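You operate a simulated robot arm through the tools that you are given. There is no shell and no other tool. Be economical: measure what you need, move in short steps, check, and stop when the job is done.

The job below is to be done with a simulated two-armed robot. You get a single attempt, and the scene is never put back.

JOB
Swap the clamped spool for the one with yellow collars.
Fine: lay the old one on the table; move the loose vee block to the yellow mark; clamp again, fingers clear of the pad.

The check looks at the end state, three seconds after you hand in, the way a careful person would. Anything else that was tipped, shoved, dropped, spilled or broken makes it a failure.

ROBOT AND FRAMES
Two 7-joint arms with fingered hands on one trunk, on a base that drives. Base frame: it is fixed to the floor where the robot stands at the start and does not move with it; the origin is under the middle of the robot, x ahead of it, y to its left, z up. Lengths are in m, angles in degrees, forces in N, time in s.
The left shoulder is at the start at [0.099, 0.173, 1.102], the right one opposite. With the tool pointing down near the work surface each hand reaches from about 0.46 to 0.82 m from the robot's upright axis, wherever it stands, measured 20 degrees to its own side. Places, roughly: clamp lever on the clamping table [0.5, -0.1, 1]; pipe spool with yellow collars (21x7x7 cm) [0.6, 0.2, 0.8]. Payload 3.5 kg a hand.
The tool frame of a hand sits at the grasp point between the pads (the TCP): z along the fingers, y along the line on which they close. The tips reach 0.03 m beyond it. Largest opening 0.104 m; the body of the gripper starts 0.035 m behind the TCP. The gripper is a hand of 3 fingers: y runs from the thumb to the fingers, the wrist lies at [-0.015, -0.104, -0.178] in the tool frame.
Orientation is that of the tool frame in the base frame, as a unit quaternion [w, x, y, z]. With the fingers straight down and the wrist toward the robot, the tool's x, y and z point along [0, 1, 0], [1, 0, 0] and [0, 0, -1] of the base frame.

CONTROLS
- The arms move only by the tool play_rows. It takes "left_rows", "right_rows" or both (then of equal length, played together; a hand with none holds still); each is a list of rows, each an object of numbers (a shift or turn left out is 0): "rx", "ry", "rz": the turn, a rotation vector about the tool's x, y, z in degrees; "x", "y", "z": the shift along the tool's x, y, z in m. In form: [{"rx": .., "ry": .., "rz": .., "x": .., "y": .., "z": ..}, ...]. A call has 1 to 8 rows; each row shifts and turns the commanded pose from where the row before left it, along the tool's axes as they then stand. Each row takes 0.2 s and may step no farther than 0.05 m and 8.6 degrees from the row before; otherwise, the whole call is refused. A pose out of reach is approached as far as the arm can. The call stops where the force on the tool passes 50 N (or 10 N more than at its start, if that is more) or the arm is blocked; 0.2 s more then pass. In this call time passes only in rows, and 0.2 s behind the last. The reply holds the time, the measured pose of the TCP, the force on the tool along the base axes, the opening and the grip force, in the units named above and with some noise, with the torque about the TCP (base axes, N m) and any sound that the robot's microphone picked up.
- Cameras (640 x 400 px; columns grow to the right, rows downward): "scene" is now at [0.2029, 0.0108, 1.2851]; the picture's right is [0.08, -1.00, 0.00], its down [-0.47, -0.04, -0.88] and it looks along [0.88, 0.07, -0.48] (base axes); focal length 214 px, centre (320, 200). "left" rides on the left gripper at [-0.064, -0.094, -0.117] in its tool frame; the picture's right is [-0.72, -0.33, 0.61], its down [0.64, -0.65, 0.41] and it looks along [0.27, 0.68, 0.68] (tool axes); focal length 238 px, centre (320, 200). "right" rides on the right gripper at [0.064, -0.094, -0.117] in its tool frame; the picture's right is [-0.72, 0.33, -0.61], its down [-0.64, -0.65, 0.40] and it looks along [-0.27, 0.68, 0.68] (tool axes); focal length 238 px, centre (320, 200). There is no depth. A picture from a camera that has moved, and an enlarged one, comes with that camera's place and axes in the base frame and with its lens.
- snapshot(camera): a new picture of that camera. No time passes.
- lift_body(by): slides the trunk up (or, below 0, down) by that many m; the arms and the scene camera ride with it, the base frame stays. It gives what a move gives, with no picture.
- roll_base(legs): drives the robot by 1 to 6 legs, each [ahead, left, turn to the left] in m, m and degrees, along the robot's own axes; the way and the turn of a leg run together, so that a leg with both is an arc; at most 1.5 m and 180 degrees a leg. The arms and the cameras ride along, it lands a little off, and it stops where it bumps. It gives what a move gives.
- set_fingers(index, middle, thumb_bend, thumb_turn, hand): sets how far each is bent, from 0 (flat) to 1 (curled in); at 0.3 the hand is open as for a grip, at 0.7 the pads meet at the TCP. One left out holds its place. A second passes; each finger stops where it meets its share of the squeeze, and holds until it gets a number again. It is the only way to open and close the hand. It gives what a move gives, with no picture; readings hold the bend of each and the force on the fingers (four entries, about 0 where the hand has none), thumb and palm. thumb_turn goes from beside the hand (0) to across from the fingers (1), as for a grip.
- head_to(pan, tilt): turns the head with the scene camera to pan (to the left, within 86 degrees either way) and tilt (down, from -29 to 69), counted from straight ahead of the robot. It gives what a move gives.
- close_up(camera, box): a new picture of the part [left, top, right, bottom] of that camera's present view, enlarged. No time passes.
- close_job(): hands the job in; it is judged then, once.

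Work in short steps. Places have to be worked out from the pictures, the camera data and where the tool is seen: move nearer, look again, correct. Check each grasp and each placing, and mend what went wrong. You have 120 turns and 88 pictures in all, those below and enlarged ones among them. Open the grippers and draw the arms clear of the work before you hand the job in, unless the task says otherwise; then end with one line.

The tools are called after "Call:" as name(argument=value, ...) on one line, values as JSON. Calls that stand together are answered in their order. play_rows: Moves the arms, as the interface text tells. Its arguments: {"type":"object","properties":{"left_rows":{"type":"array","items":{"type":"object","properties":{"rx":{"type":"number"},"ry":{"type":"number"},"rz":{"type":"number"},"x":{"type":"number"},"y":{"type":"number"},"z":{"type":"number"}}}},"right_rows":{"type":"array","items":{"type":"object","properties":{"rx":{"type":"number"},"ry":{"type":"number"},"rz":{"type":"number"},"x":{"type":"number"},"y":{"type":"number"},"z":{"type":"number"}}}}},"required":[]} The other tools are called the same way: lift_body (by) slides the trunk up or down; set_fingers (index, middle, thumb_bend, thumb_turn, hand) moves the fingers one by one; roll_base (legs) drives the base; head_to (pan, tilt) turns the head that bears the scene camera; snapshot (camera) takes a picture; close_up (camera, box) takes an enlarged picture of a part of a camera's view; close_job () hands the job in.

At the start:

```text
time_s: 0.0
left_tcp_pos: [0.5029, 0.2524, 1.2219]
left_tcp_rot: [-0.001, 0.706, 0.708, 0.0]
left_wrist_force: [0.3, -0.9, -0.1]
left_ft_torque: [0.02, 0.02, -0.01]
left_opening: 0.1035
left_finger_force: 0.1
left_shape: jaw
left_bend: [0.3, 0.3, 0.3, 0.98]
left_finger forces: [0.0, 0.0, 0.1, 0.0, 0.0, 0.0]
right_tcp_pos: [0.4516, -0.1408, 1.2001]
right_tcp_rot: [0.0, 0.708, 0.707, -0.001]
right_wrist_force: [0.1, -0.3, 0.4]
right_ft_torque: [0.01, 0.0, 0.04]
right_opening: 0.1036
right_finger_force: 0.1
right_shape: jaw
right_bend: [0.3, 0.3, 0.3, 0.98]
right_finger forces: [0.0, 0.0, 0.1, 0.0, 0.1, 0.1]
trunk travel left (down, up): [-0.2, 0.554]
robot x, y, heading: [0.0006, 0.0042, -0.0]
head pan, tilt: [4.9, 28.4]
```

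scene: 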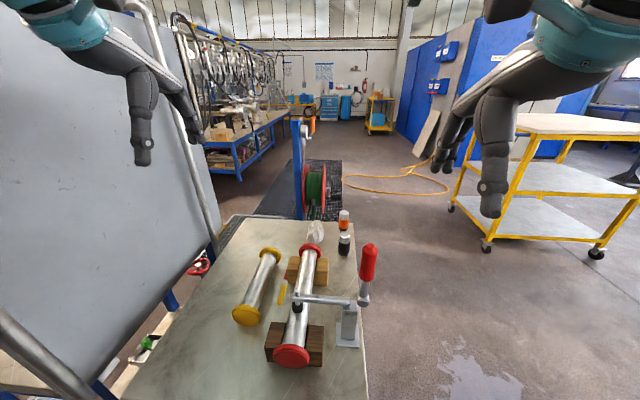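
right: 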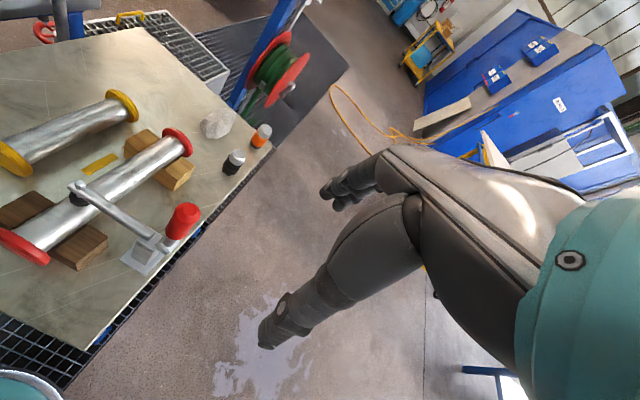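
left: 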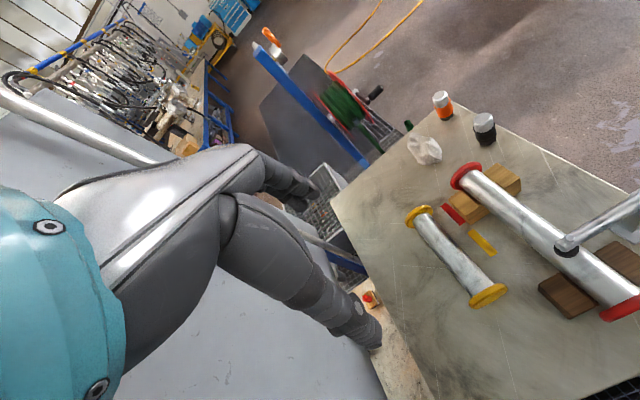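

I start with an enlarged look at the clamp and the spools in the scene camera and from the right hand.

Call:
close_up(camera="scene", box=[200, 190, 400, 390])

Call:
close_up(camera="left", box=[380, 130, 640, 330])

Call:
close_up(camera="right", box=[0, 80, 280, 280])

```text
2.00 times, centred on (300, 290) of scene
camera zoom: at [0.2029, 0.0108, 1.2851], right [0.08, -1.0, 0.0], down [-0.47, -0.04, -0.88], along [0.88, 0.07, -0.48], focal length 429 px, centre (360, 20)
```

zoom: 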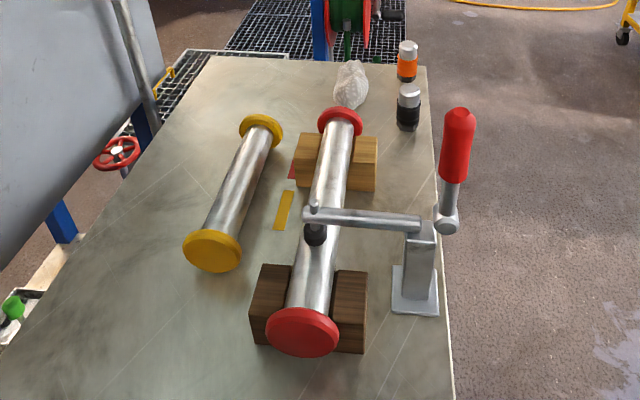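

```text
2.00 times, centred on (510, 230) of left
camera zoom: at [0.4094, 0.1884, 1.337], right [-0.33, -0.72, -0.61], down [-0.65, 0.64, -0.4], along [0.68, 0.27, -0.68], focal length 477 px, centre (-60, 140)
```

zoom: 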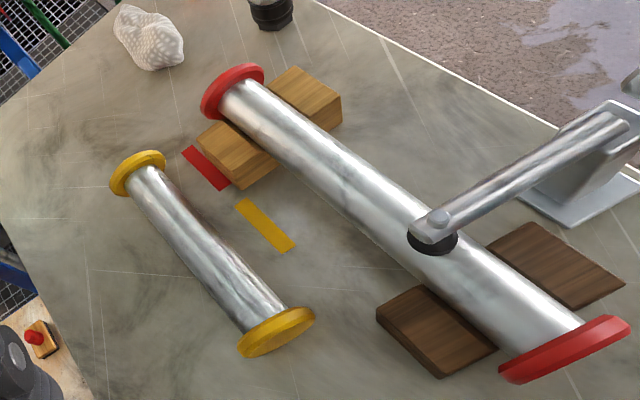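

```text
2.00 times, centred on (140, 180) of right
camera zoom: at [0.3577, -0.0764, 1.3171], right [0.33, -0.72, 0.61], down [-0.65, -0.64, -0.4], along [0.68, -0.27, -0.68], focal length 477 px, centre (680, 240)
```

zoom: 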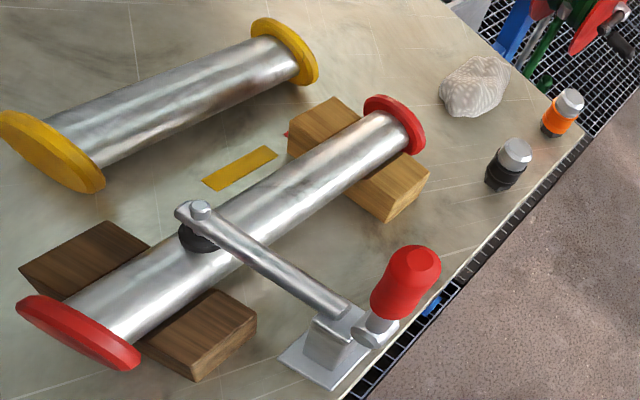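

The handle stands at about (0.487, -0.05), its tip near z = 1.03, and the spools lie along x. I bring the right hand over the handle, still well above it.

Call:
play_rows(right_rows=[{"x": 0.045, "y": 0.018}, {"x": 0.045, "y": 0.018}, {"z": 0.03}, {"z": 0.03}])

Call:
snapshot(camera="right")

Call:
snapshot(camera="scene")

```text
time_s: 1.0
left_tcp_pos: [0.5055, 0.2512, 1.2198]
left_tcp_rot: [0.0, 0.706, 0.708, 0.0]
left_wrist_force: [-0.1, 0.3, -0.7]
left_ft_torque: [0.04, -0.02, 0.01]
left_opening: 0.1038
left_finger_force: 0.0
left_shape: jaw
left_bend: [0.3, 0.3, 0.3, 0.98]
left_finger forces: [0.0, 0.1, 0.1, 0.1, 0.1, 0.0]
right_tcp_pos: [0.4887, -0.0511, 1.1388]
right_tcp_rot: [0.0, 0.708, 0.707, 0.0]
right_wrist_force: [0.5, -0.7, 0.1]
right_ft_torque: [-0.04, 0.01, 0.01]
right_opening: 0.1035
right_finger_force: 0.0
right_shape: jaw
right_bend: [0.3, 0.3, 0.3, 0.98]
right_finger forces: [0.1, 0.0, 0.0, 0.0, 0.0, 0.1]
trunk travel left (down, up): [-0.2, 0.554]
robot x, y, heading: [-0.0014, -0.0014, 0.1]
head pan, tilt: [4.9, 28.4]
```

```text
81 pictures are left
camera right: at [0.3939, 0.0126, 1.2571], right [0.32, -0.72, 0.61], down [-0.65, -0.64, -0.41], along [0.68, -0.27, -0.68], focal length 238 px, centre (320, 200)
```

right: 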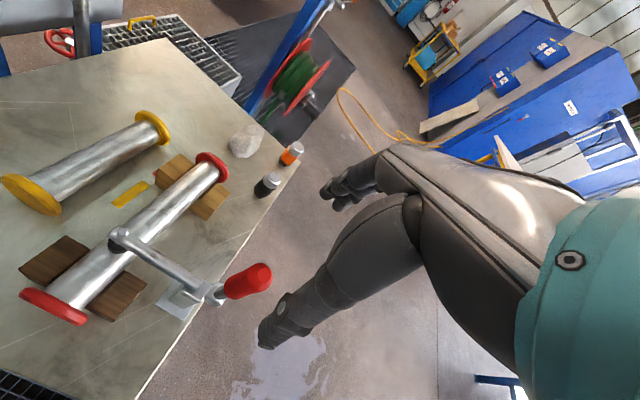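

```text
80 pictures are left
camera scene: at [0.2032, 0.011, 1.285], right [0.08, -1.0, 0.0], down [-0.47, -0.04, -0.88], along [0.88, 0.07, -0.48], focal length 214 px, centre (320, 200)
```

scene: 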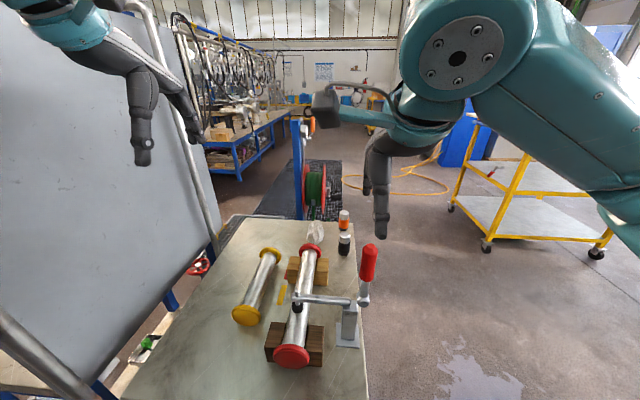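

The projections of the handle match, and the hand is right above it. I lower it to straddle the red grip.

Call:
play_rows(right_rows=[{"z": 0.035}, {"z": 0.035}, {"z": 0.03}, {"z": 0.023}])

Call:
close_up(camera="scene", box=[260, 150, 460, 350])

Call:
close_up(camera="right", box=[180, 120, 440, 360])

```text
time_s: 2.0
left_tcp_pos: [0.5038, 0.2506, 1.2219]
left_tcp_rot: [-0.001, 0.706, 0.708, 0.0]
left_wrist_force: [-0.3, 0.3, 0.1]
left_ft_torque: [0.02, -0.02, -0.01]
left_opening: 0.1034
left_finger_force: 0.0
left_shape: jaw
left_bend: [0.3, 0.3, 0.3, 0.98]
left_finger forces: [0.0, 0.0, 0.0, 0.1, 0.1, 0.1]
right_tcp_pos: [0.4875, -0.0512, 1.0165]
right_tcp_rot: [0.002, 0.708, 0.706, 0.0]
right_wrist_force: [0.3, -0.4, 0.6]
right_ft_torque: [0.01, 0.0, 0.0]
right_opening: 0.1037
right_finger_force: 0.1
right_shape: jaw
right_bend: [0.3, 0.3, 0.3, 0.98]
right_finger forces: [0.0, 0.0, 0.0, 0.1, 0.0, 0.0]
trunk travel left (down, up): [-0.2, 0.554]
robot x, y, heading: [0.0023, -0.0002, -0.1]
head pan, tilt: [4.9, 28.4]
```

```text
2.00 times, centred on (360, 250) of scene
camera zoom: at [0.203, 0.0107, 1.2851], right [0.08, -1.0, 0.0], down [-0.47, -0.04, -0.88], along [0.88, 0.07, -0.48], focal length 429 px, centre (240, 100)
```

zoom: 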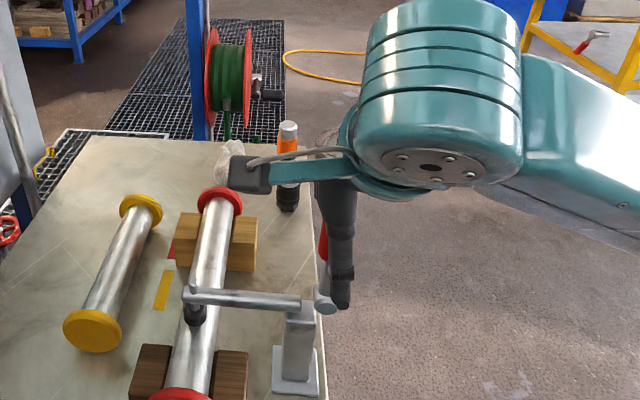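

```text
1.67 times, centred on (310, 240) of right
camera zoom: at [0.3932, 0.0122, 1.1333], right [0.32, -0.72, 0.61], down [-0.65, -0.64, -0.41], along [0.68, -0.27, -0.68], focal length 397 px, centre (337, 133)
```

zoom: 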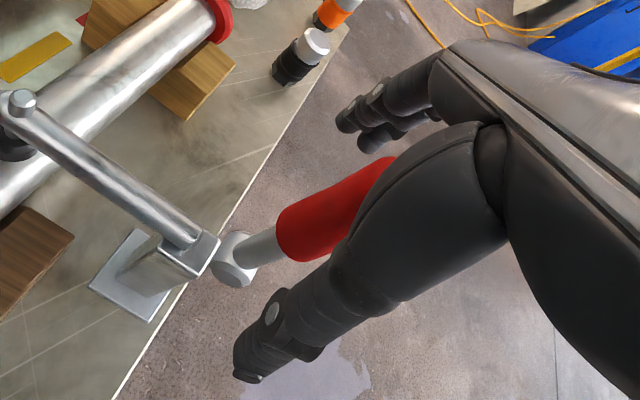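

The handle runs between the thumb and the fingers, so I close on it.

Call:
set_fingers(hand="right", index=0.62, middle=0.62, thumb_bend=0.62)

Call:
close_up(camera="right", box=[180, 120, 440, 360])

```text
time_s: 3.0
left_tcp_pos: [0.5039, 0.2502, 1.2214]
left_tcp_rot: [0.0, 0.707, 0.708, 0.0]
left_wrist_force: [0.1, 0.4, -0.5]
left_ft_torque: [-0.01, -0.02, 0.02]
left_opening: 0.1037
left_finger_force: 0.1
left_shape: jaw
left_bend: [0.3, 0.3, 0.3, 0.98]
left_finger forces: [0.1, 0.0, 0.0, 0.0, 0.0, 0.0]
right_tcp_pos: [0.4881, -0.0498, 1.0171]
right_tcp_rot: [0.0, 0.707, 0.707, 0.0]
right_wrist_force: [-5.5, -0.3, -1.8]
right_ft_torque: [0.03, 0.1, 0.07]
right_opening: 0.0279
right_finger_force: 2.0
right_shape: fingers
right_bend: [0.62, 0.62, 0.58, 0.97]
right_finger forces: [0.0, 0.0, 0.0, 0.0, 4.2, 0.1]
trunk travel left (down, up): [-0.2, 0.554]
robot x, y, heading: [-0.0014, 0.0023, -0.2]
head pan, tilt: [4.9, 28.4]
```

```text
1.67 times, centred on (310, 240) of right
camera zoom: at [0.3926, 0.0123, 1.1337], right [0.33, -0.72, 0.61], down [-0.65, -0.64, -0.4], along [0.68, -0.27, -0.68], focal length 397 px, centre (337, 133)
```

zoom: 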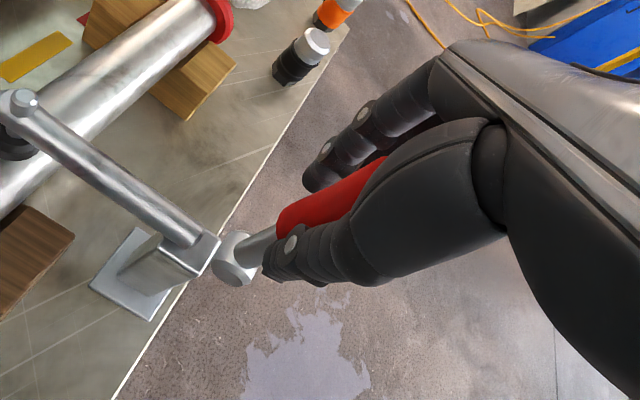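

The thumb touches and the fingers are almost there, so I close them a bit more.

Call:
set_fingers(hand="right", index=0.7, middle=0.7)

```text
time_s: 4.0
left_tcp_pos: [0.5039, 0.2513, 1.2208]
left_tcp_rot: [0.0, 0.707, 0.707, 0.0]
left_wrist_force: [-0.3, 0.3, 0.1]
left_ft_torque: [-0.01, -0.02, -0.01]
left_opening: 0.1037
left_finger_force: 0.0
left_shape: jaw
left_bend: [0.3, 0.3, 0.3, 0.98]
left_finger forces: [0.0, 0.1, 0.0, 0.1, 0.1, 0.0]
right_tcp_pos: [0.4878, -0.0522, 1.0165]
right_tcp_rot: [0.0, 0.707, 0.707, 0.0]
right_wrist_force: [-2.9, 0.1, -1.7]
right_ft_torque: [-0.01, 0.03, 0.0]
right_opening: 0.0202
right_finger_force: 3.5
right_shape: fingers
right_bend: [0.68, 0.69, 0.58, 0.97]
right_finger forces: [1.5, 0.5, 0.0, 0.1, 4.3, 0.1]
trunk travel left (down, up): [-0.2, 0.554]
robot x, y, heading: [-0.0033, -0.0027, -0.1]
head pan, tilt: [4.9, 28.4]
```

The grip is light and holds the handle on both sides. I swing it toward -y along its arc around the pivot, about 20 degrees first.

Call:
play_rows(right_rows=[{"x": -0.009, "z": 0.0004}, {"x": -0.0085, "z": 0.001}, {"x": -0.0085, "z": 0.002}, {"x": -0.0085, "z": 0.0026}])

Call:
close_up(camera="scene", box=[260, 150, 460, 350])

```text
time_s: 5.0
left_tcp_pos: [0.5035, 0.2513, 1.2218]
left_tcp_rot: [0.0, 0.707, 0.708, 0.0]
left_wrist_force: [0.3, -0.1, 0.6]
left_ft_torque: [-0.03, 0.04, 0.0]
left_opening: 0.1038
left_finger_force: 0.1
left_shape: jaw
left_bend: [0.3, 0.3, 0.3, 0.98]
left_finger forces: [0.0, 0.1, 0.0, 0.2, 0.0, 0.1]
right_tcp_pos: [0.4887, -0.0847, 1.0111]
right_tcp_rot: [0.0, 0.707, 0.708, 0.0]
right_wrist_force: [-4.9, 4.0, -1.1]
right_ft_torque: [0.13, 0.13, -0.07]
right_opening: 0.0214
right_finger_force: 4.0
right_shape: fingers
right_bend: [0.68, 0.7, 0.57, 0.96]
right_finger forces: [1.3, 0.0, 0.0, 0.1, 6.3, 0.0]
trunk travel left (down, up): [-0.2, 0.554]
robot x, y, heading: [0.0023, -0.0001, -0.0]
head pan, tilt: [4.9, 28.4]
```

```text
2.00 times, centred on (360, 250) of scene
camera zoom: at [0.2024, 0.0112, 1.2852], right [0.08, -1.0, 0.0], down [-0.47, -0.04, -0.88], along [0.88, 0.07, -0.48], focal length 429 px, centre (240, 100)
```

zoom: 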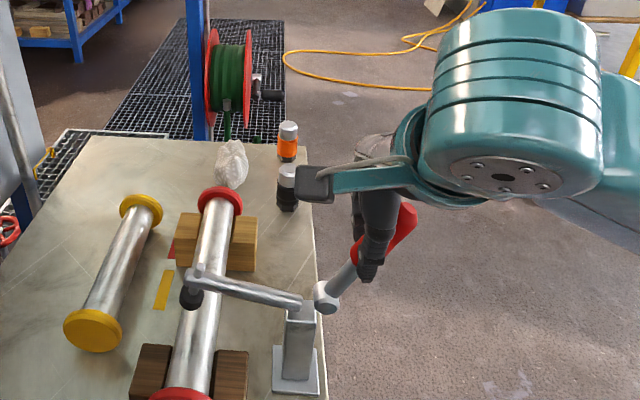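

The arm is lifting and the handle leans out. I continue on the arc to about 60 degrees.

Call:
play_rows(right_rows=[{"x": -0.0085, "z": 0.005}, {"x": -0.0085, "z": 0.007}, {"x": -0.008, "z": 0.0085}, {"x": -0.007, "z": 0.009}, {"x": -0.006, "z": 0.0095}, {"x": -0.005, "z": 0.01}])

Call:
close_up(camera="scene", box=[260, 150, 460, 350])

```text
time_s: 6.4
left_tcp_pos: [0.5038, 0.2528, 1.221]
left_tcp_rot: [-0.001, 0.706, 0.708, 0.0]
left_wrist_force: [0.1, -0.4, 0.7]
left_ft_torque: [0.0, 0.0, -0.02]
left_opening: 0.1037
left_finger_force: 0.2
left_shape: jaw
left_bend: [0.3, 0.3, 0.3, 0.98]
left_finger forces: [0.1, 0.1, 0.0, 0.0, 0.1, 0.0]
right_tcp_pos: [0.4865, -0.1266, 0.9622]
right_tcp_rot: [-0.001, 0.707, 0.707, 0.0]
right_wrist_force: [-1.0, 7.0, -0.3]
right_ft_torque: [0.2, 0.07, -0.04]
right_opening: 0.0221
right_finger_force: 4.7
right_shape: fingers
right_bend: [0.67, 0.68, 0.58, 0.95]
right_finger forces: [2.2, 1.5, 0.0, 0.0, 5.1, 0.0]
trunk travel left (down, up): [-0.2, 0.554]
robot x, y, heading: [-0.0003, -0.0021, 0.1]
head pan, tilt: [4.9, 28.4]
```

```text
2.00 times, centred on (360, 250) of scene
camera zoom: at [0.2028, 0.0117, 1.2851], right [0.08, -1.0, 0.0], down [-0.47, -0.04, -0.88], along [0.88, 0.07, -0.48], focal length 429 px, centre (240, 100)
```

zoom: 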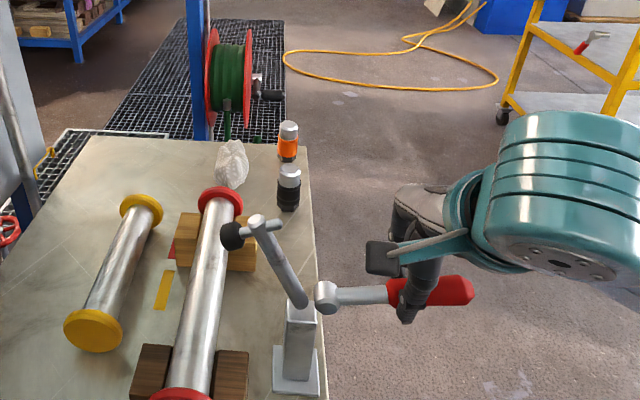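

The handle is almost level and the arm about 60 degrees up. I carry on down to open it fully.

Call:
play_rows(right_rows=[{"x": -0.003, "z": 0.01}, {"x": -0.001, "z": 0.01}, {"x": 0.001, "z": 0.01}, {"x": 0.003, "z": 0.01}])

Call:
close_up(camera="scene", box=[260, 150, 460, 350])

```text
time_s: 7.4
left_tcp_pos: [0.5042, 0.2521, 1.2209]
left_tcp_rot: [0.0, 0.706, 0.708, 0.0]
left_wrist_force: [-0.4, -0.8, -0.2]
left_ft_torque: [0.02, 0.02, -0.01]
left_opening: 0.1034
left_finger_force: 0.1
left_shape: jaw
left_bend: [0.3, 0.3, 0.3, 0.98]
left_finger forces: [0.0, 0.1, 0.0, 0.0, 0.1, 0.0]
right_tcp_pos: [0.4872, -0.1269, 0.9239]
right_tcp_rot: [0.0, 0.707, 0.707, 0.001]
right_wrist_force: [-3.1, -1.2, 1.5]
right_ft_torque: [0.01, 0.0, 0.04]
right_opening: 0.0132
right_finger_force: 0.5
right_shape: fingers
right_bend: [0.7, 0.7, 0.61, 0.98]
right_finger forces: [0.0, 0.0, 0.0, 0.1, 2.1, 0.0]
trunk travel left (down, up): [-0.2, 0.554]
robot x, y, heading: [-0.0016, 0.0018, 0.3]
head pan, tilt: [4.9, 28.4]
```

```text
2.00 times, centred on (360, 250) of scene
camera zoom: at [0.2025, 0.0107, 1.2851], right [0.08, -1.0, 0.0], down [-0.47, -0.04, -0.88], along [0.88, 0.07, -0.48], focal length 429 px, centre (240, 100)
```

zoom: 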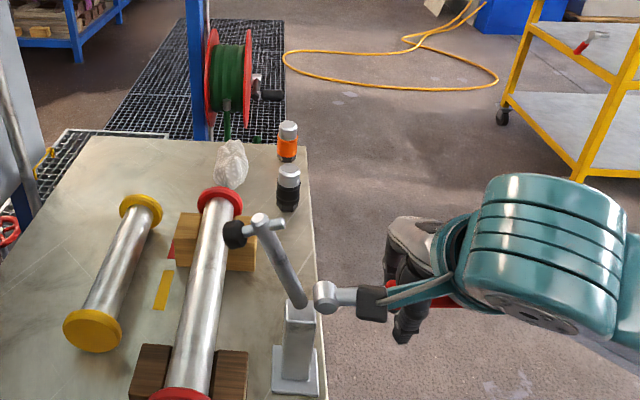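

The handle has reached its stop (the arm stays at about 68 degrees, the pad well up). I open the right hand, back off upward and outward, and check that the clamp stays open.

Call:
set_fingers(hand="right", index=0.3, middle=0.3, thumb_bend=0.3)

Call:
play_rows(right_rows=[{"z": -0.04}, {"z": -0.05}, {"z": -0.05}, {"z": -0.04, "x": -0.04}, {"x": -0.05}, {"x": -0.05}])

Call:
snapshot(camera="scene")

```text
time_s: 8.4
left_tcp_pos: [0.5039, 0.2521, 1.2204]
left_tcp_rot: [0.0, 0.706, 0.708, -0.001]
left_wrist_force: [0.8, 0.2, -0.4]
left_ft_torque: [-0.02, 0.0, 0.01]
left_opening: 0.1033
left_finger_force: 0.0
left_shape: jaw
left_bend: [0.3, 0.3, 0.3, 0.98]
left_finger forces: [0.1, 0.0, 0.0, 0.1, 0.1, 0.1]
right_tcp_pos: [0.4871, -0.1274, 0.9222]
right_tcp_rot: [-0.001, 0.707, 0.707, 0.001]
right_wrist_force: [0.5, -0.9, -0.2]
right_ft_torque: [-0.03, 0.04, -0.02]
right_opening: 0.1026
right_finger_force: 0.1
right_shape: fingers
right_bend: [0.3, 0.3, 0.3, 0.98]
right_finger forces: [0.1, 0.0, 0.1, 0.1, 0.1, 0.1]
trunk travel left (down, up): [-0.2, 0.554]
robot x, y, heading: [-0.0006, 0.0013, 0.1]
head pan, tilt: [4.9, 28.4]
```

```text
refused: row 4 steps farther than a row can; nothing moved
```

```text
73 pictures are left
camera scene: at [0.2029, 0.0108, 1.2851], right [0.08, -1.0, 0.0], down [-0.47, -0.04, -0.88], along [0.88, 0.07, -0.48], focal length 214 px, centre (320, 200)
```

scene: 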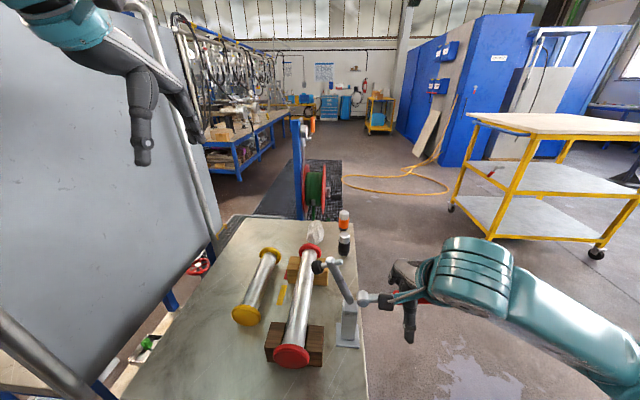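

The clamp holds open. I withdraw the right hand in smaller steps while turning the left hand in place, so that it will close across the spool.

Call:
play_rows(right_rows=[{"z": -0.04}, {"z": -0.045}, {"z": -0.045}, {"z": -0.045}, {"x": -0.045}, {"x": -0.045}, {"x": -0.04}, {"x": 0}], left_rows=[{"rz": 8.5}, {"rz": 8.5}, {"rz": 8.5}, {"rz": 8.5}, {"rz": 8.5}, {"rz": 8.5}, {"rz": 8.5}, {"rz": 8.5}])

Call:
play_rows(left_rows=[{"rz": 8.5}, {"rz": 8.5}, {"rz": 5.0}, {"y": 0.04}, {"y": 0.045, "x": 0.015}, {"y": 0.045, "x": 0.015}])

Call:
snapshot(camera="left")

Call:
snapshot(camera="scene")

```text
time_s: 10.2
left_tcp_pos: [0.5047, 0.2534, 1.2224]
left_tcp_rot: [0.0, 0.982, 0.19, 0.0]
left_wrist_force: [-0.3, -0.6, 0.8]
left_ft_torque: [0.0, -0.01, -0.02]
left_opening: 0.1039
left_finger_force: 0.1
left_shape: jaw
left_bend: [0.3, 0.3, 0.3, 0.98]
left_finger forces: [0.0, 0.0, 0.0, 0.0, 0.1, 0.0]
right_tcp_pos: [0.488, -0.2548, 1.0985]
right_tcp_rot: [0.0, 0.707, 0.707, 0.0]
right_wrist_force: [0.1, 0.9, 0.4]
right_ft_torque: [-0.01, 0.02, 0.0]
right_opening: 0.1028
right_finger_force: 0.0
right_shape: fingers
right_bend: [0.3, 0.3, 0.3, 0.98]
right_finger forces: [0.1, 0.0, 0.1, 0.1, 0.0, 0.0]
trunk travel left (down, up): [-0.2, 0.554]
robot x, y, heading: [-0.0008, 0.0024, 0.1]
head pan, tilt: [4.9, 28.4]
```

```text
time_s: 11.6
left_tcp_pos: [0.5352, 0.1191, 1.2215]
left_tcp_rot: [-0.001, 1.0, 0.001, 0.0]
left_wrist_force: [0.5, -0.1, -0.1]
left_ft_torque: [0.01, -0.03, 0.02]
left_opening: 0.1035
left_finger_force: 0.0
left_shape: jaw
left_bend: [0.3, 0.3, 0.3, 0.98]
left_finger forces: [0.1, 0.0, 0.1, 0.0, 0.0, 0.1]
right_tcp_pos: [0.4866, -0.2559, 1.097]
right_tcp_rot: [-0.001, 0.707, 0.707, 0.001]
right_wrist_force: [0.3, 0.5, 0.2]
right_ft_torque: [-0.04, -0.01, 0.02]
right_opening: 0.1027
right_finger_force: 0.1
right_shape: fingers
right_bend: [0.3, 0.3, 0.3, 0.98]
right_finger forces: [0.1, 0.1, 0.0, 0.1, 0.0, 0.1]
trunk travel left (down, up): [-0.2, 0.554]
robot x, y, heading: [0.0013, 0.0002, -0.0]
head pan, tilt: [4.9, 28.4]
```

```text
72 pictures are left
camera left: at [0.4699, 0.2133, 1.3367], right [-0.72, 0.33, -0.61], down [0.64, 0.65, -0.4], along [0.27, -0.68, -0.68], focal length 238 px, centre (320, 200)
```

left: 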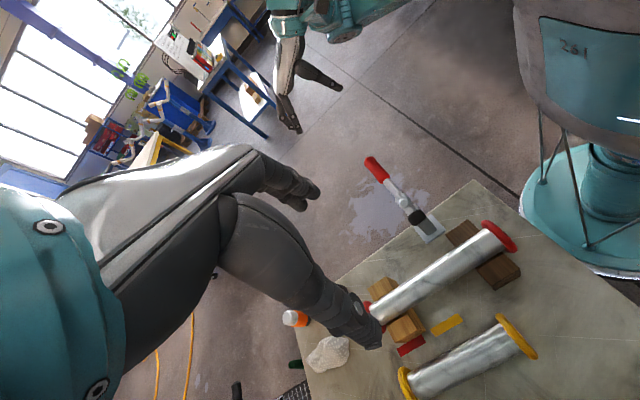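

```text
71 pictures are left
camera scene: at [0.2031, 0.0098, 1.2851], right [0.08, -1.0, 0.0], down [-0.47, -0.04, -0.88], along [0.88, 0.07, -0.48], focal length 214 px, centre (320, 200)
```

scene: 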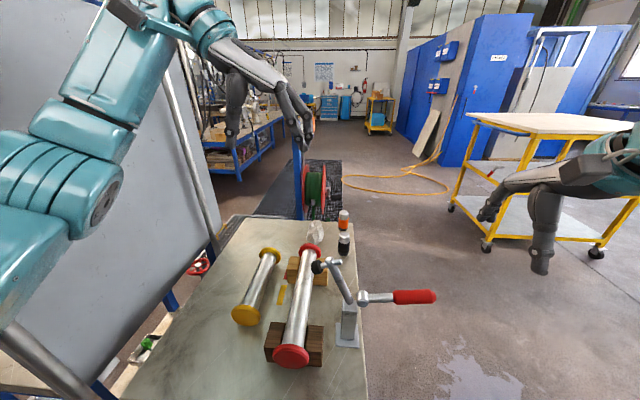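

The left hand is turned. I enlarge this view for precise positions of the blocks, marks and collars.

Call:
close_up(camera="left", box=[360, 170, 580, 400])

Call:
close_up(camera="scene", box=[210, 220, 380, 390])

```text
1.74 times, centred on (470, 285) of left
camera zoom: at [0.4699, 0.2133, 1.3367], right [-0.72, 0.33, -0.61], down [0.64, 0.65, -0.4], along [0.27, -0.68, -0.68], focal length 414 px, centre (59, 52)
```

zoom: 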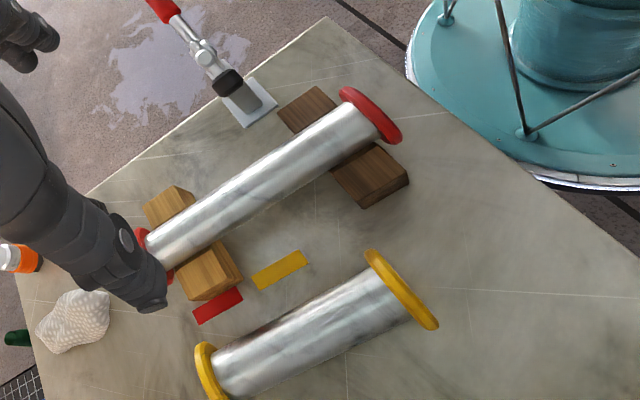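

```text
2.35 times, centred on (295, 305) of scene
camera zoom: at [0.2031, 0.0098, 1.2851], right [0.08, -1.0, 0.0], down [-0.47, -0.04, -0.88], along [0.88, 0.07, -0.48], focal length 505 px, centre (379, -47)
```

zoom: 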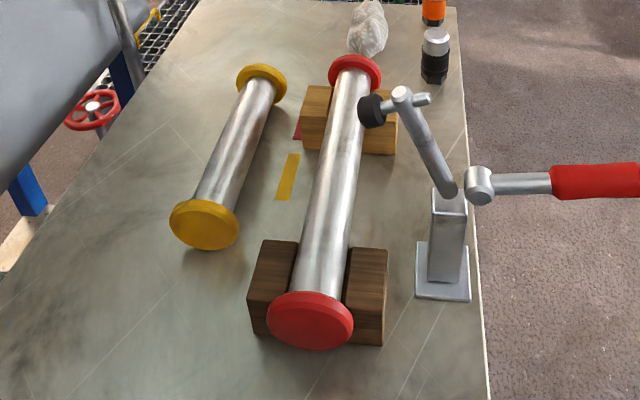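

Estimates: red spool axis y≈0.077, z≈0.855, x from 0.40 to 0.68. The dark block starts at x≈0.416, the light one at x≈0.608, and the marks are about 0.08 apart. I move the left hand over the middle of the red spool and lower it partway.

Call:
play_rows(left_rows=[{"y": 0.042, "x": 0.007}, {"z": 0.045}, {"z": 0.045}, {"z": 0.045}, {"z": 0.045}, {"z": 0.03}])

Call:
snapshot(camera="left")

Call:
close_up(camera="scene", box=[210, 190, 380, 390])

```text
time_s: 13.0
left_tcp_pos: [0.5389, 0.078, 1.0097]
left_tcp_rot: [0.0, 1.0, 0.001, 0.0]
left_wrist_force: [0.2, -0.3, 0.0]
left_ft_torque: [0.0, -0.01, 0.02]
left_opening: 0.1035
left_finger_force: 0.1
left_shape: jaw
left_bend: [0.3, 0.3, 0.3, 0.98]
left_finger forces: [0.1, 0.0, 0.1, 0.1, 0.1, 0.0]
right_tcp_pos: [0.4864, -0.256, 1.0973]
right_tcp_rot: [0.0, 0.707, 0.707, 0.001]
right_wrist_force: [-0.3, -0.4, -0.1]
right_ft_torque: [-0.02, 0.01, 0.0]
right_opening: 0.1027
right_finger_force: 0.1
right_shape: fingers
right_bend: [0.3, 0.3, 0.3, 0.98]
right_finger forces: [0.0, 0.0, 0.1, 0.0, 0.0, 0.0]
trunk travel left (down, up): [-0.2, 0.554]
robot x, y, heading: [-0.0027, 0.0032, -0.0]
head pan, tilt: [4.9, 28.4]
```

```text
68 pictures are left
camera left: at [0.4758, 0.1736, 1.1262], right [-0.72, 0.33, -0.61], down [0.64, 0.65, -0.4], along [0.27, -0.68, -0.68], focal length 238 px, centre (320, 200)
```

left: 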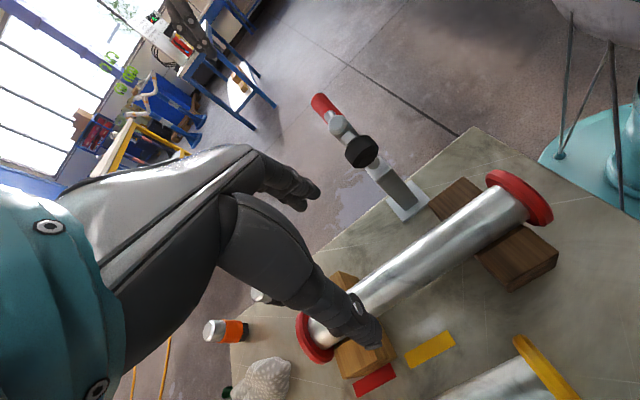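

```text
2.00 times, centred on (295, 290) of scene
camera zoom: at [0.203, 0.0109, 1.2851], right [0.08, -1.0, 0.0], down [-0.47, -0.04, -0.88], along [0.88, 0.07, -0.48], focal length 429 px, centre (370, 20)
```

zoom: 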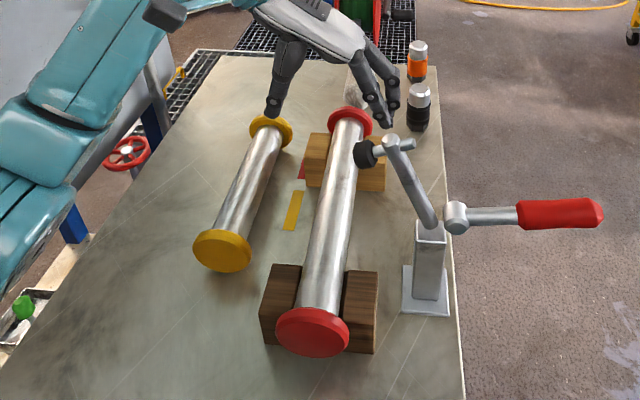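

The thumb and fingers straddle the red tube, clear of the pad. I lower the hand toward the axis height.

Call:
play_rows(left_rows=[{"z": 0.04}, {"z": 0.04}, {"z": 0.035}, {"z": 0.03}, {"z": 0.01}])

Call:
close_up(camera="scene", box=[210, 190, 380, 390])

Call:
snapshot(camera="left")

```text
time_s: 14.2
left_tcp_pos: [0.5414, 0.0796, 0.8551]
left_tcp_rot: [0.001, 1.0, 0.001, -0.001]
left_wrist_force: [-0.5, 0.5, 0.8]
left_ft_torque: [0.03, 0.04, 0.0]
left_opening: 0.1038
left_finger_force: 0.0
left_shape: jaw
left_bend: [0.3, 0.3, 0.3, 0.98]
left_finger forces: [0.0, 0.1, 0.0, 0.0, 0.0, 0.1]
right_tcp_pos: [0.4879, -0.2563, 1.0973]
right_tcp_rot: [0.0, 0.707, 0.707, 0.0]
right_wrist_force: [-0.1, -0.2, 0.1]
right_ft_torque: [0.01, -0.01, 0.02]
right_opening: 0.1026
right_finger_force: 0.1
right_shape: fingers
right_bend: [0.3, 0.3, 0.3, 0.98]
right_finger forces: [0.1, 0.0, 0.0, 0.0, 0.0, 0.0]
trunk travel left (down, up): [-0.2, 0.554]
robot x, y, heading: [0.0014, -0.0017, 0.2]
head pan, tilt: [4.9, 28.4]
```

```text
2.00 times, centred on (295, 290) of scene
camera zoom: at [0.2029, 0.0108, 1.2851], right [0.08, -1.0, 0.0], down [-0.47, -0.04, -0.88], along [0.88, 0.07, -0.48], focal length 429 px, centre (370, 20)
```

zoom: 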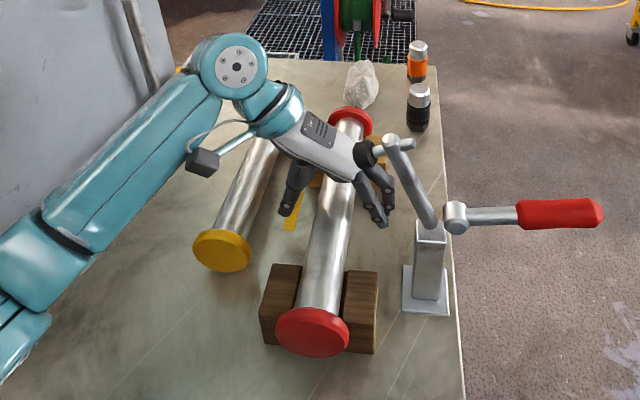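

```text
65 pictures are left
camera left: at [0.4766, 0.1745, 0.9721], right [-0.72, 0.33, -0.61], down [0.64, 0.65, -0.41], along [0.27, -0.68, -0.68], focal length 238 px, centre (320, 200)
```

left: 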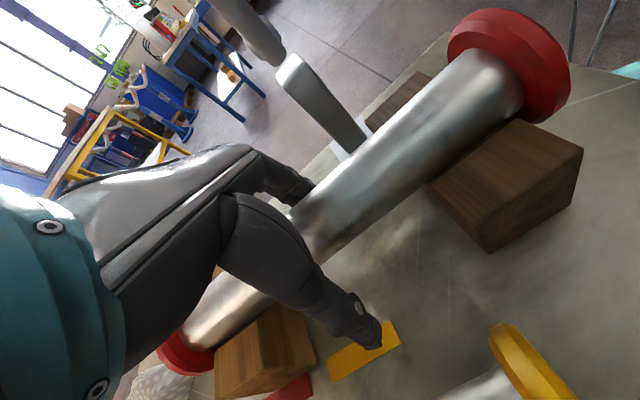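

The tube sits between the thumb and the fingers, well between the blocks, so I close the hand.

Call:
set_fingers(hand="left", index=0.75, middle=0.75, thumb_bend=0.75)

Call:
snapshot(camera="left")

```text
time_s: 15.2
left_tcp_pos: [0.5408, 0.08, 0.8576]
left_tcp_rot: [0.0, 1.0, -0.001, -0.001]
left_wrist_force: [-0.4, -3.2, -0.1]
left_ft_torque: [0.03, 0.09, -0.02]
left_opening: 0.0145
left_finger_force: 24.2
left_shape: fingers
left_bend: [0.74, 0.73, 0.67, 0.97]
left_finger forces: [18.1, 11.2, 0.0, 0.0, 19.1, 0.0]
right_tcp_pos: [0.4874, -0.255, 1.096]
right_tcp_rot: [0.0, 0.707, 0.707, 0.001]
right_wrist_force: [-0.2, 0.5, 0.1]
right_ft_torque: [-0.01, -0.02, -0.02]
right_opening: 0.1026
right_finger_force: 0.0
right_shape: fingers
right_bend: [0.3, 0.3, 0.3, 0.98]
right_finger forces: [0.0, 0.0, 0.1, 0.0, 0.0, 0.1]
trunk travel left (down, up): [-0.2, 0.554]
robot x, y, heading: [0.0002, -0.0017, -0.0]
head pan, tilt: [4.9, 28.4]
```

```text
64 pictures are left
camera left: at [0.4768, 0.1742, 0.9722], right [-0.72, 0.33, -0.61], down [0.64, 0.65, -0.41], along [0.27, -0.68, -0.68], focal length 238 px, centre (320, 200)
```

left: 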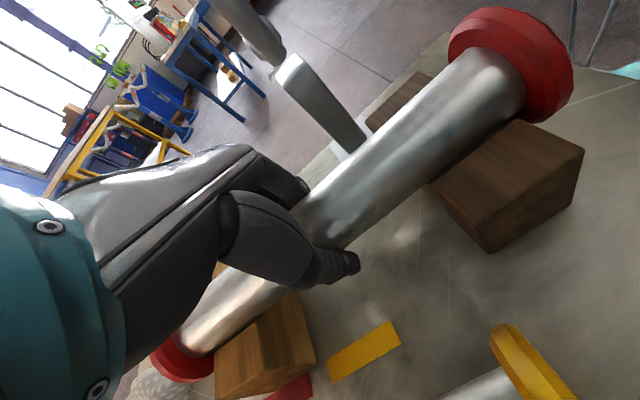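

The fingers wrap the tube with good force. I lift 5 cm straight up, then look.

Call:
play_rows(left_rows=[{"z": -0.01}, {"z": -0.02}, {"z": -0.02}])

Call:
close_up(camera="scene", box=[210, 190, 380, 390])

```text
time_s: 16.0
left_tcp_pos: [0.5413, 0.0806, 0.9052]
left_tcp_rot: [0.0, 1.0, 0.001, -0.001]
left_wrist_force: [0.3, 0.3, -7.4]
left_ft_torque: [0.02, -0.08, 0.03]
left_opening: 0.0146
left_finger_force: 22.6
left_shape: fingers
left_bend: [0.74, 0.73, 0.67, 0.96]
left_finger forces: [16.8, 8.2, 0.0, 0.0, 20.4, 0.0]
right_tcp_pos: [0.4876, -0.2553, 1.0975]
right_tcp_rot: [0.0, 0.707, 0.707, 0.0]
right_wrist_force: [0.7, 0.0, -0.1]
right_ft_torque: [0.03, 0.02, 0.02]
right_opening: 0.1031
right_finger_force: 0.1
right_shape: fingers
right_bend: [0.3, 0.3, 0.3, 0.98]
right_finger forces: [0.0, 0.0, 0.0, 0.1, 0.0, 0.0]
trunk travel left (down, up): [-0.2, 0.554]
robot x, y, heading: [-0.0011, 0.0028, -0.1]
head pan, tilt: [4.9, 28.4]
```

```text
2.00 times, centred on (295, 290) of scene
camera zoom: at [0.2033, 0.0109, 1.285], right [0.08, -1.0, 0.0], down [-0.47, -0.04, -0.88], along [0.88, 0.07, -0.48], focal length 429 px, centre (370, 20)
```

zoom: 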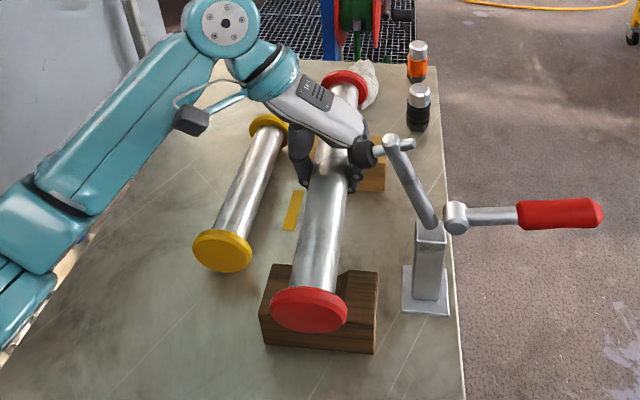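

The spool (about 7.5 N) is level and free of the blocks. I carry it left, rising, over the yellow spool to y≈0.29.

Call:
play_rows(left_rows=[{"y": -0.02}, {"y": -0.03, "z": -0.02}, {"y": -0.03, "z": -0.035}, {"y": -0.03, "z": -0.035}, {"y": -0.035}, {"y": -0.035}, {"y": -0.03}])

Call:
snapshot(camera="scene")

Call:
snapshot(camera="left")

```text
time_s: 17.6
left_tcp_pos: [0.5407, 0.2925, 0.9959]
left_tcp_rot: [0.001, 1.0, 0.001, 0.0]
left_wrist_force: [-0.3, 0.0, -7.6]
left_ft_torque: [0.0, -0.04, 0.0]
left_opening: 0.0146
left_finger_force: 21.9
left_shape: fingers
left_bend: [0.74, 0.73, 0.67, 0.96]
left_finger forces: [16.2, 7.6, 0.1, 0.0, 19.9, 0.0]
right_tcp_pos: [0.4884, -0.255, 1.0975]
right_tcp_rot: [0.0, 0.707, 0.707, 0.0]
right_wrist_force: [0.1, -0.1, 0.7]
right_ft_torque: [-0.02, 0.02, 0.0]
right_opening: 0.1029
right_finger_force: 0.1
right_shape: fingers
right_bend: [0.3, 0.3, 0.3, 0.98]
right_finger forces: [0.0, 0.1, 0.1, 0.0, 0.1, 0.0]
trunk travel left (down, up): [-0.2, 0.554]
robot x, y, heading: [-0.0007, -0.0058, -0.1]
head pan, tilt: [4.9, 28.4]
```

```text
62 pictures are left
camera scene: at [0.2035, 0.0115, 1.285], right [0.08, -1.0, 0.0], down [-0.47, -0.04, -0.88], along [0.88, 0.07, -0.48], focal length 214 px, centre (320, 200)
```

scene: 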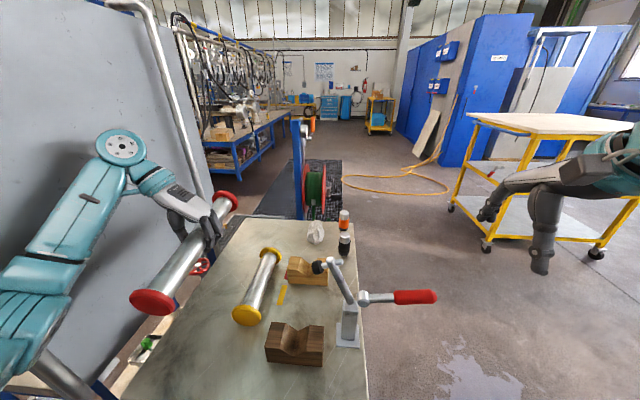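

```text
61 pictures are left
camera left: at [0.476, 0.3864, 1.1121], right [-0.72, 0.32, -0.61], down [0.64, 0.65, -0.41], along [0.27, -0.68, -0.68], focal length 238 px, centre (320, 200)
```

left: 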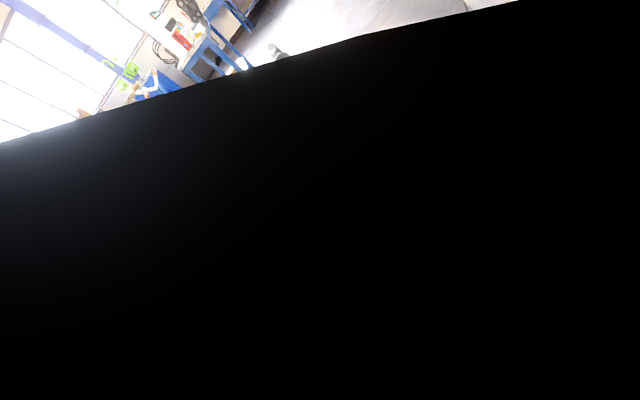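

The left hand's camera has gone black, so it must be right against the grey panel on the left, although no force shows. I move back right 4 cm and turn the head to look at it.

Call:
play_rows(left_rows=[{"y": 0.02}, {"y": 0.02}])

Call:
head_to(pan=40, tilt=32)

Call:
snapshot(camera="scene")

Call:
snapshot(camera="left")

```text
time_s: 18.2
left_tcp_pos: [0.5403, 0.2503, 0.9966]
left_tcp_rot: [0.0, 1.0, 0.001, -0.001]
left_wrist_force: [0.6, -0.1, -8.0]
left_ft_torque: [0.0, -0.06, -0.03]
left_opening: 0.0149
left_finger_force: 20.8
left_shape: fingers
left_bend: [0.74, 0.73, 0.67, 0.96]
left_finger forces: [16.3, 7.4, 0.0, 0.1, 19.8, 0.0]
right_tcp_pos: [0.4871, -0.2563, 1.0973]
right_tcp_rot: [0.0, 0.707, 0.708, -0.001]
right_wrist_force: [0.1, -0.2, 0.0]
right_ft_torque: [-0.06, -0.01, 0.01]
right_opening: 0.1025
right_finger_force: 0.0
right_shape: fingers
right_bend: [0.3, 0.3, 0.3, 0.98]
right_finger forces: [0.0, 0.0, 0.1, 0.1, 0.0, 0.1]
trunk travel left (down, up): [-0.2, 0.554]
robot x, y, heading: [0.0012, -0.0015, -0.1]
head pan, tilt: [4.9, 28.4]
```

```text
time_s: 19.2
left_tcp_pos: [0.5399, 0.2503, 0.9971]
left_tcp_rot: [0.001, 1.0, 0.001, -0.001]
left_wrist_force: [-0.2, 0.1, -7.9]
left_ft_torque: [0.03, -0.04, -0.01]
left_opening: 0.0145
left_finger_force: 21.3
left_shape: fingers
left_bend: [0.74, 0.73, 0.67, 0.96]
left_finger forces: [16.3, 7.4, 0.0, 0.1, 19.6, 0.0]
right_tcp_pos: [0.4879, -0.2555, 1.0967]
right_tcp_rot: [0.0, 0.707, 0.707, 0.0]
right_wrist_force: [-0.6, -0.5, 0.8]
right_ft_torque: [0.02, 0.04, 0.02]
right_opening: 0.1027
right_finger_force: 0.0
right_shape: fingers
right_bend: [0.3, 0.3, 0.3, 0.98]
right_finger forces: [0.1, 0.1, 0.0, 0.0, 0.0, 0.1]
trunk travel left (down, up): [-0.2, 0.554]
robot x, y, heading: [-0.0019, -0.0005, 0.1]
head pan, tilt: [40.0, 32.0]
```

```text
60 pictures are left
camera scene: at [0.1814, 0.0609, 1.2793], right [0.64, -0.77, 0.0], down [-0.41, -0.34, -0.85], along [0.65, 0.54, -0.53], focal length 214 px, centre (320, 200)
```

scene: 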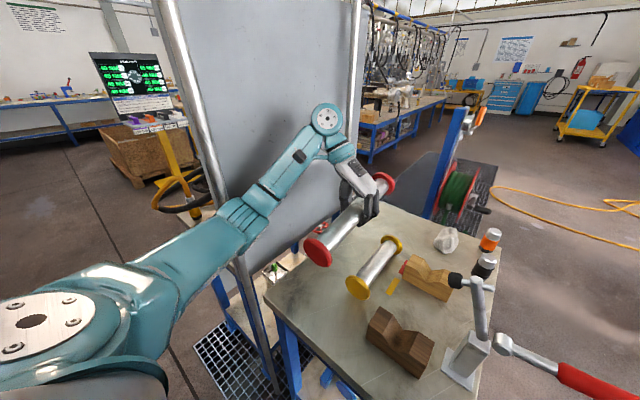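

```text
59 pictures are left
camera left: at [0.4759, 0.3451, 1.1123], right [-0.72, 0.33, -0.61], down [0.64, 0.65, -0.41], along [0.27, -0.68, -0.68], focal length 238 px, centre (320, 200)
```

left: 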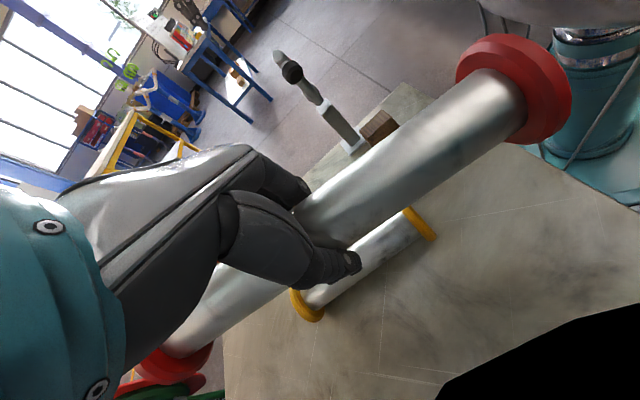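

The black patch turns out to be my own forearm crossing under the camera. The grey board stands at y≈0.45, so I keep the hand at y≤0.28. I lay the red spool at x≈0.57, y≈0.278, where its collars straddle the yellow ones, and go down partway first.

Call:
play_rows(left_rows=[{"x": 0.015, "y": -0.014}, {"x": 0.015, "y": -0.014}, {"z": 0.03}, {"z": 0.03}, {"z": 0.03}, {"z": 0.02}])

Call:
snapshot(camera="scene")

Call:
snapshot(camera="left")

```text
time_s: 20.6
left_tcp_pos: [0.5715, 0.278, 0.8848]
left_tcp_rot: [0.001, 1.0, 0.001, -0.001]
left_wrist_force: [0.7, -1.4, -7.3]
left_ft_torque: [0.02, -0.07, -0.03]
left_opening: 0.0147
left_finger_force: 21.7
left_shape: fingers
left_bend: [0.74, 0.73, 0.67, 0.96]
left_finger forces: [16.2, 7.0, 0.0, 0.1, 19.6, 0.1]
right_tcp_pos: [0.4885, -0.2565, 1.0977]
right_tcp_rot: [0.0, 0.707, 0.707, 0.0]
right_wrist_force: [0.2, -0.8, 0.3]
right_ft_torque: [0.0, -0.02, 0.01]
right_opening: 0.1025
right_finger_force: 0.0
right_shape: fingers
right_bend: [0.3, 0.3, 0.3, 0.98]
right_finger forces: [0.1, 0.0, 0.0, 0.1, 0.0, 0.0]
trunk travel left (down, up): [-0.2, 0.554]
robot x, y, heading: [0.0015, -0.0023, -0.2]
head pan, tilt: [40.0, 32.0]
```

```text
58 pictures are left
camera scene: at [0.1815, 0.0611, 1.2793], right [0.64, -0.77, 0.0], down [-0.41, -0.34, -0.85], along [0.65, 0.54, -0.53], focal length 214 px, centre (320, 200)
```

scene: 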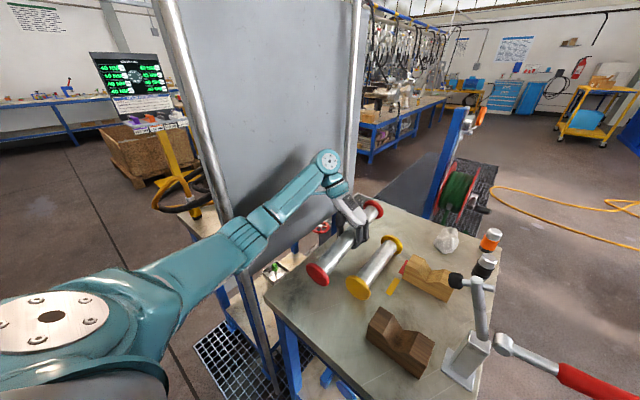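

```text
57 pictures are left
camera left: at [0.5066, 0.3726, 1.0009], right [-0.72, 0.32, -0.61], down [0.64, 0.65, -0.41], along [0.27, -0.68, -0.68], focal length 238 px, centre (320, 200)
```

left: 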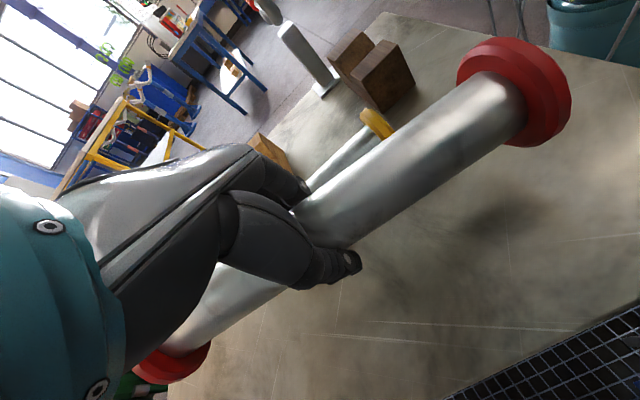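

It's clear on all sides. I go down gently to contact.

Call:
play_rows(left_rows=[{"z": 0.015}, {"z": 0.012}, {"z": 0.008}, {"z": 0.006}])

```text
time_s: 21.6
left_tcp_pos: [0.5708, 0.2784, 0.8447]
left_tcp_rot: [0.001, 1.0, 0.001, -0.001]
left_wrist_force: [0.0, 0.5, -6.4]
left_ft_torque: [0.03, 0.0, -0.02]
left_opening: 0.0147
left_finger_force: 22.2
left_shape: fingers
left_bend: [0.74, 0.73, 0.67, 0.96]
left_finger forces: [15.9, 9.1, 0.0, 0.1, 19.6, 0.1]
right_tcp_pos: [0.4876, -0.2549, 1.0976]
right_tcp_rot: [0.001, 0.707, 0.707, -0.001]
right_wrist_force: [0.3, 0.3, 0.3]
right_ft_torque: [-0.03, -0.02, -0.01]
right_opening: 0.1027
right_finger_force: 0.2
right_shape: fingers
right_bend: [0.3, 0.3, 0.3, 0.98]
right_finger forces: [0.0, 0.0, 0.0, 0.0, 0.0, 0.0]
trunk travel left (down, up): [-0.2, 0.554]
robot x, y, heading: [0.0001, 0.0017, 0.0]
head pan, tilt: [40.0, 32.0]
```

The spool is almost down, so I take smaller steps.

Call:
play_rows(left_rows=[{"z": 0.003}, {"z": 0.003}])

Call:
close_up(camera="scene", box=[290, 190, 430, 310])

```text
time_s: 22.2
left_tcp_pos: [0.5715, 0.2784, 0.8381]
left_tcp_rot: [0.0, 1.0, 0.001, -0.001]
left_wrist_force: [1.2, 0.2, -6.5]
left_ft_torque: [0.02, 0.13, 0.02]
left_opening: 0.0145
left_finger_force: 22.3
left_shape: fingers
left_bend: [0.74, 0.73, 0.67, 0.96]
left_finger forces: [15.5, 10.4, 0.0, 0.1, 19.2, 0.0]
right_tcp_pos: [0.4868, -0.2547, 1.0973]
right_tcp_rot: [0.0, 0.707, 0.707, 0.0]
right_wrist_force: [1.0, -0.3, -0.2]
right_ft_torque: [0.01, -0.01, -0.01]
right_opening: 0.1028
right_finger_force: 0.0
right_shape: fingers
right_bend: [0.3, 0.3, 0.3, 0.98]
right_finger forces: [0.0, 0.0, 0.0, 0.0, 0.0, 0.1]
trunk travel left (down, up): [-0.2, 0.554]
robot x, y, heading: [0.0003, 0.0015, -0.0]
head pan, tilt: [40.0, 32.0]
```

```text
3.33 times, centred on (360, 250) of scene
camera zoom: at [0.1814, 0.061, 1.2793], right [0.64, -0.77, 0.0], down [-0.41, -0.34, -0.85], along [0.65, 0.55, -0.53], focal length 715 px, centre (187, 33)
```

zoom: 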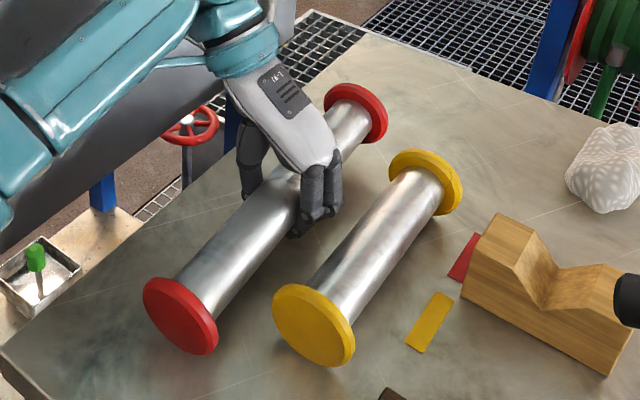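

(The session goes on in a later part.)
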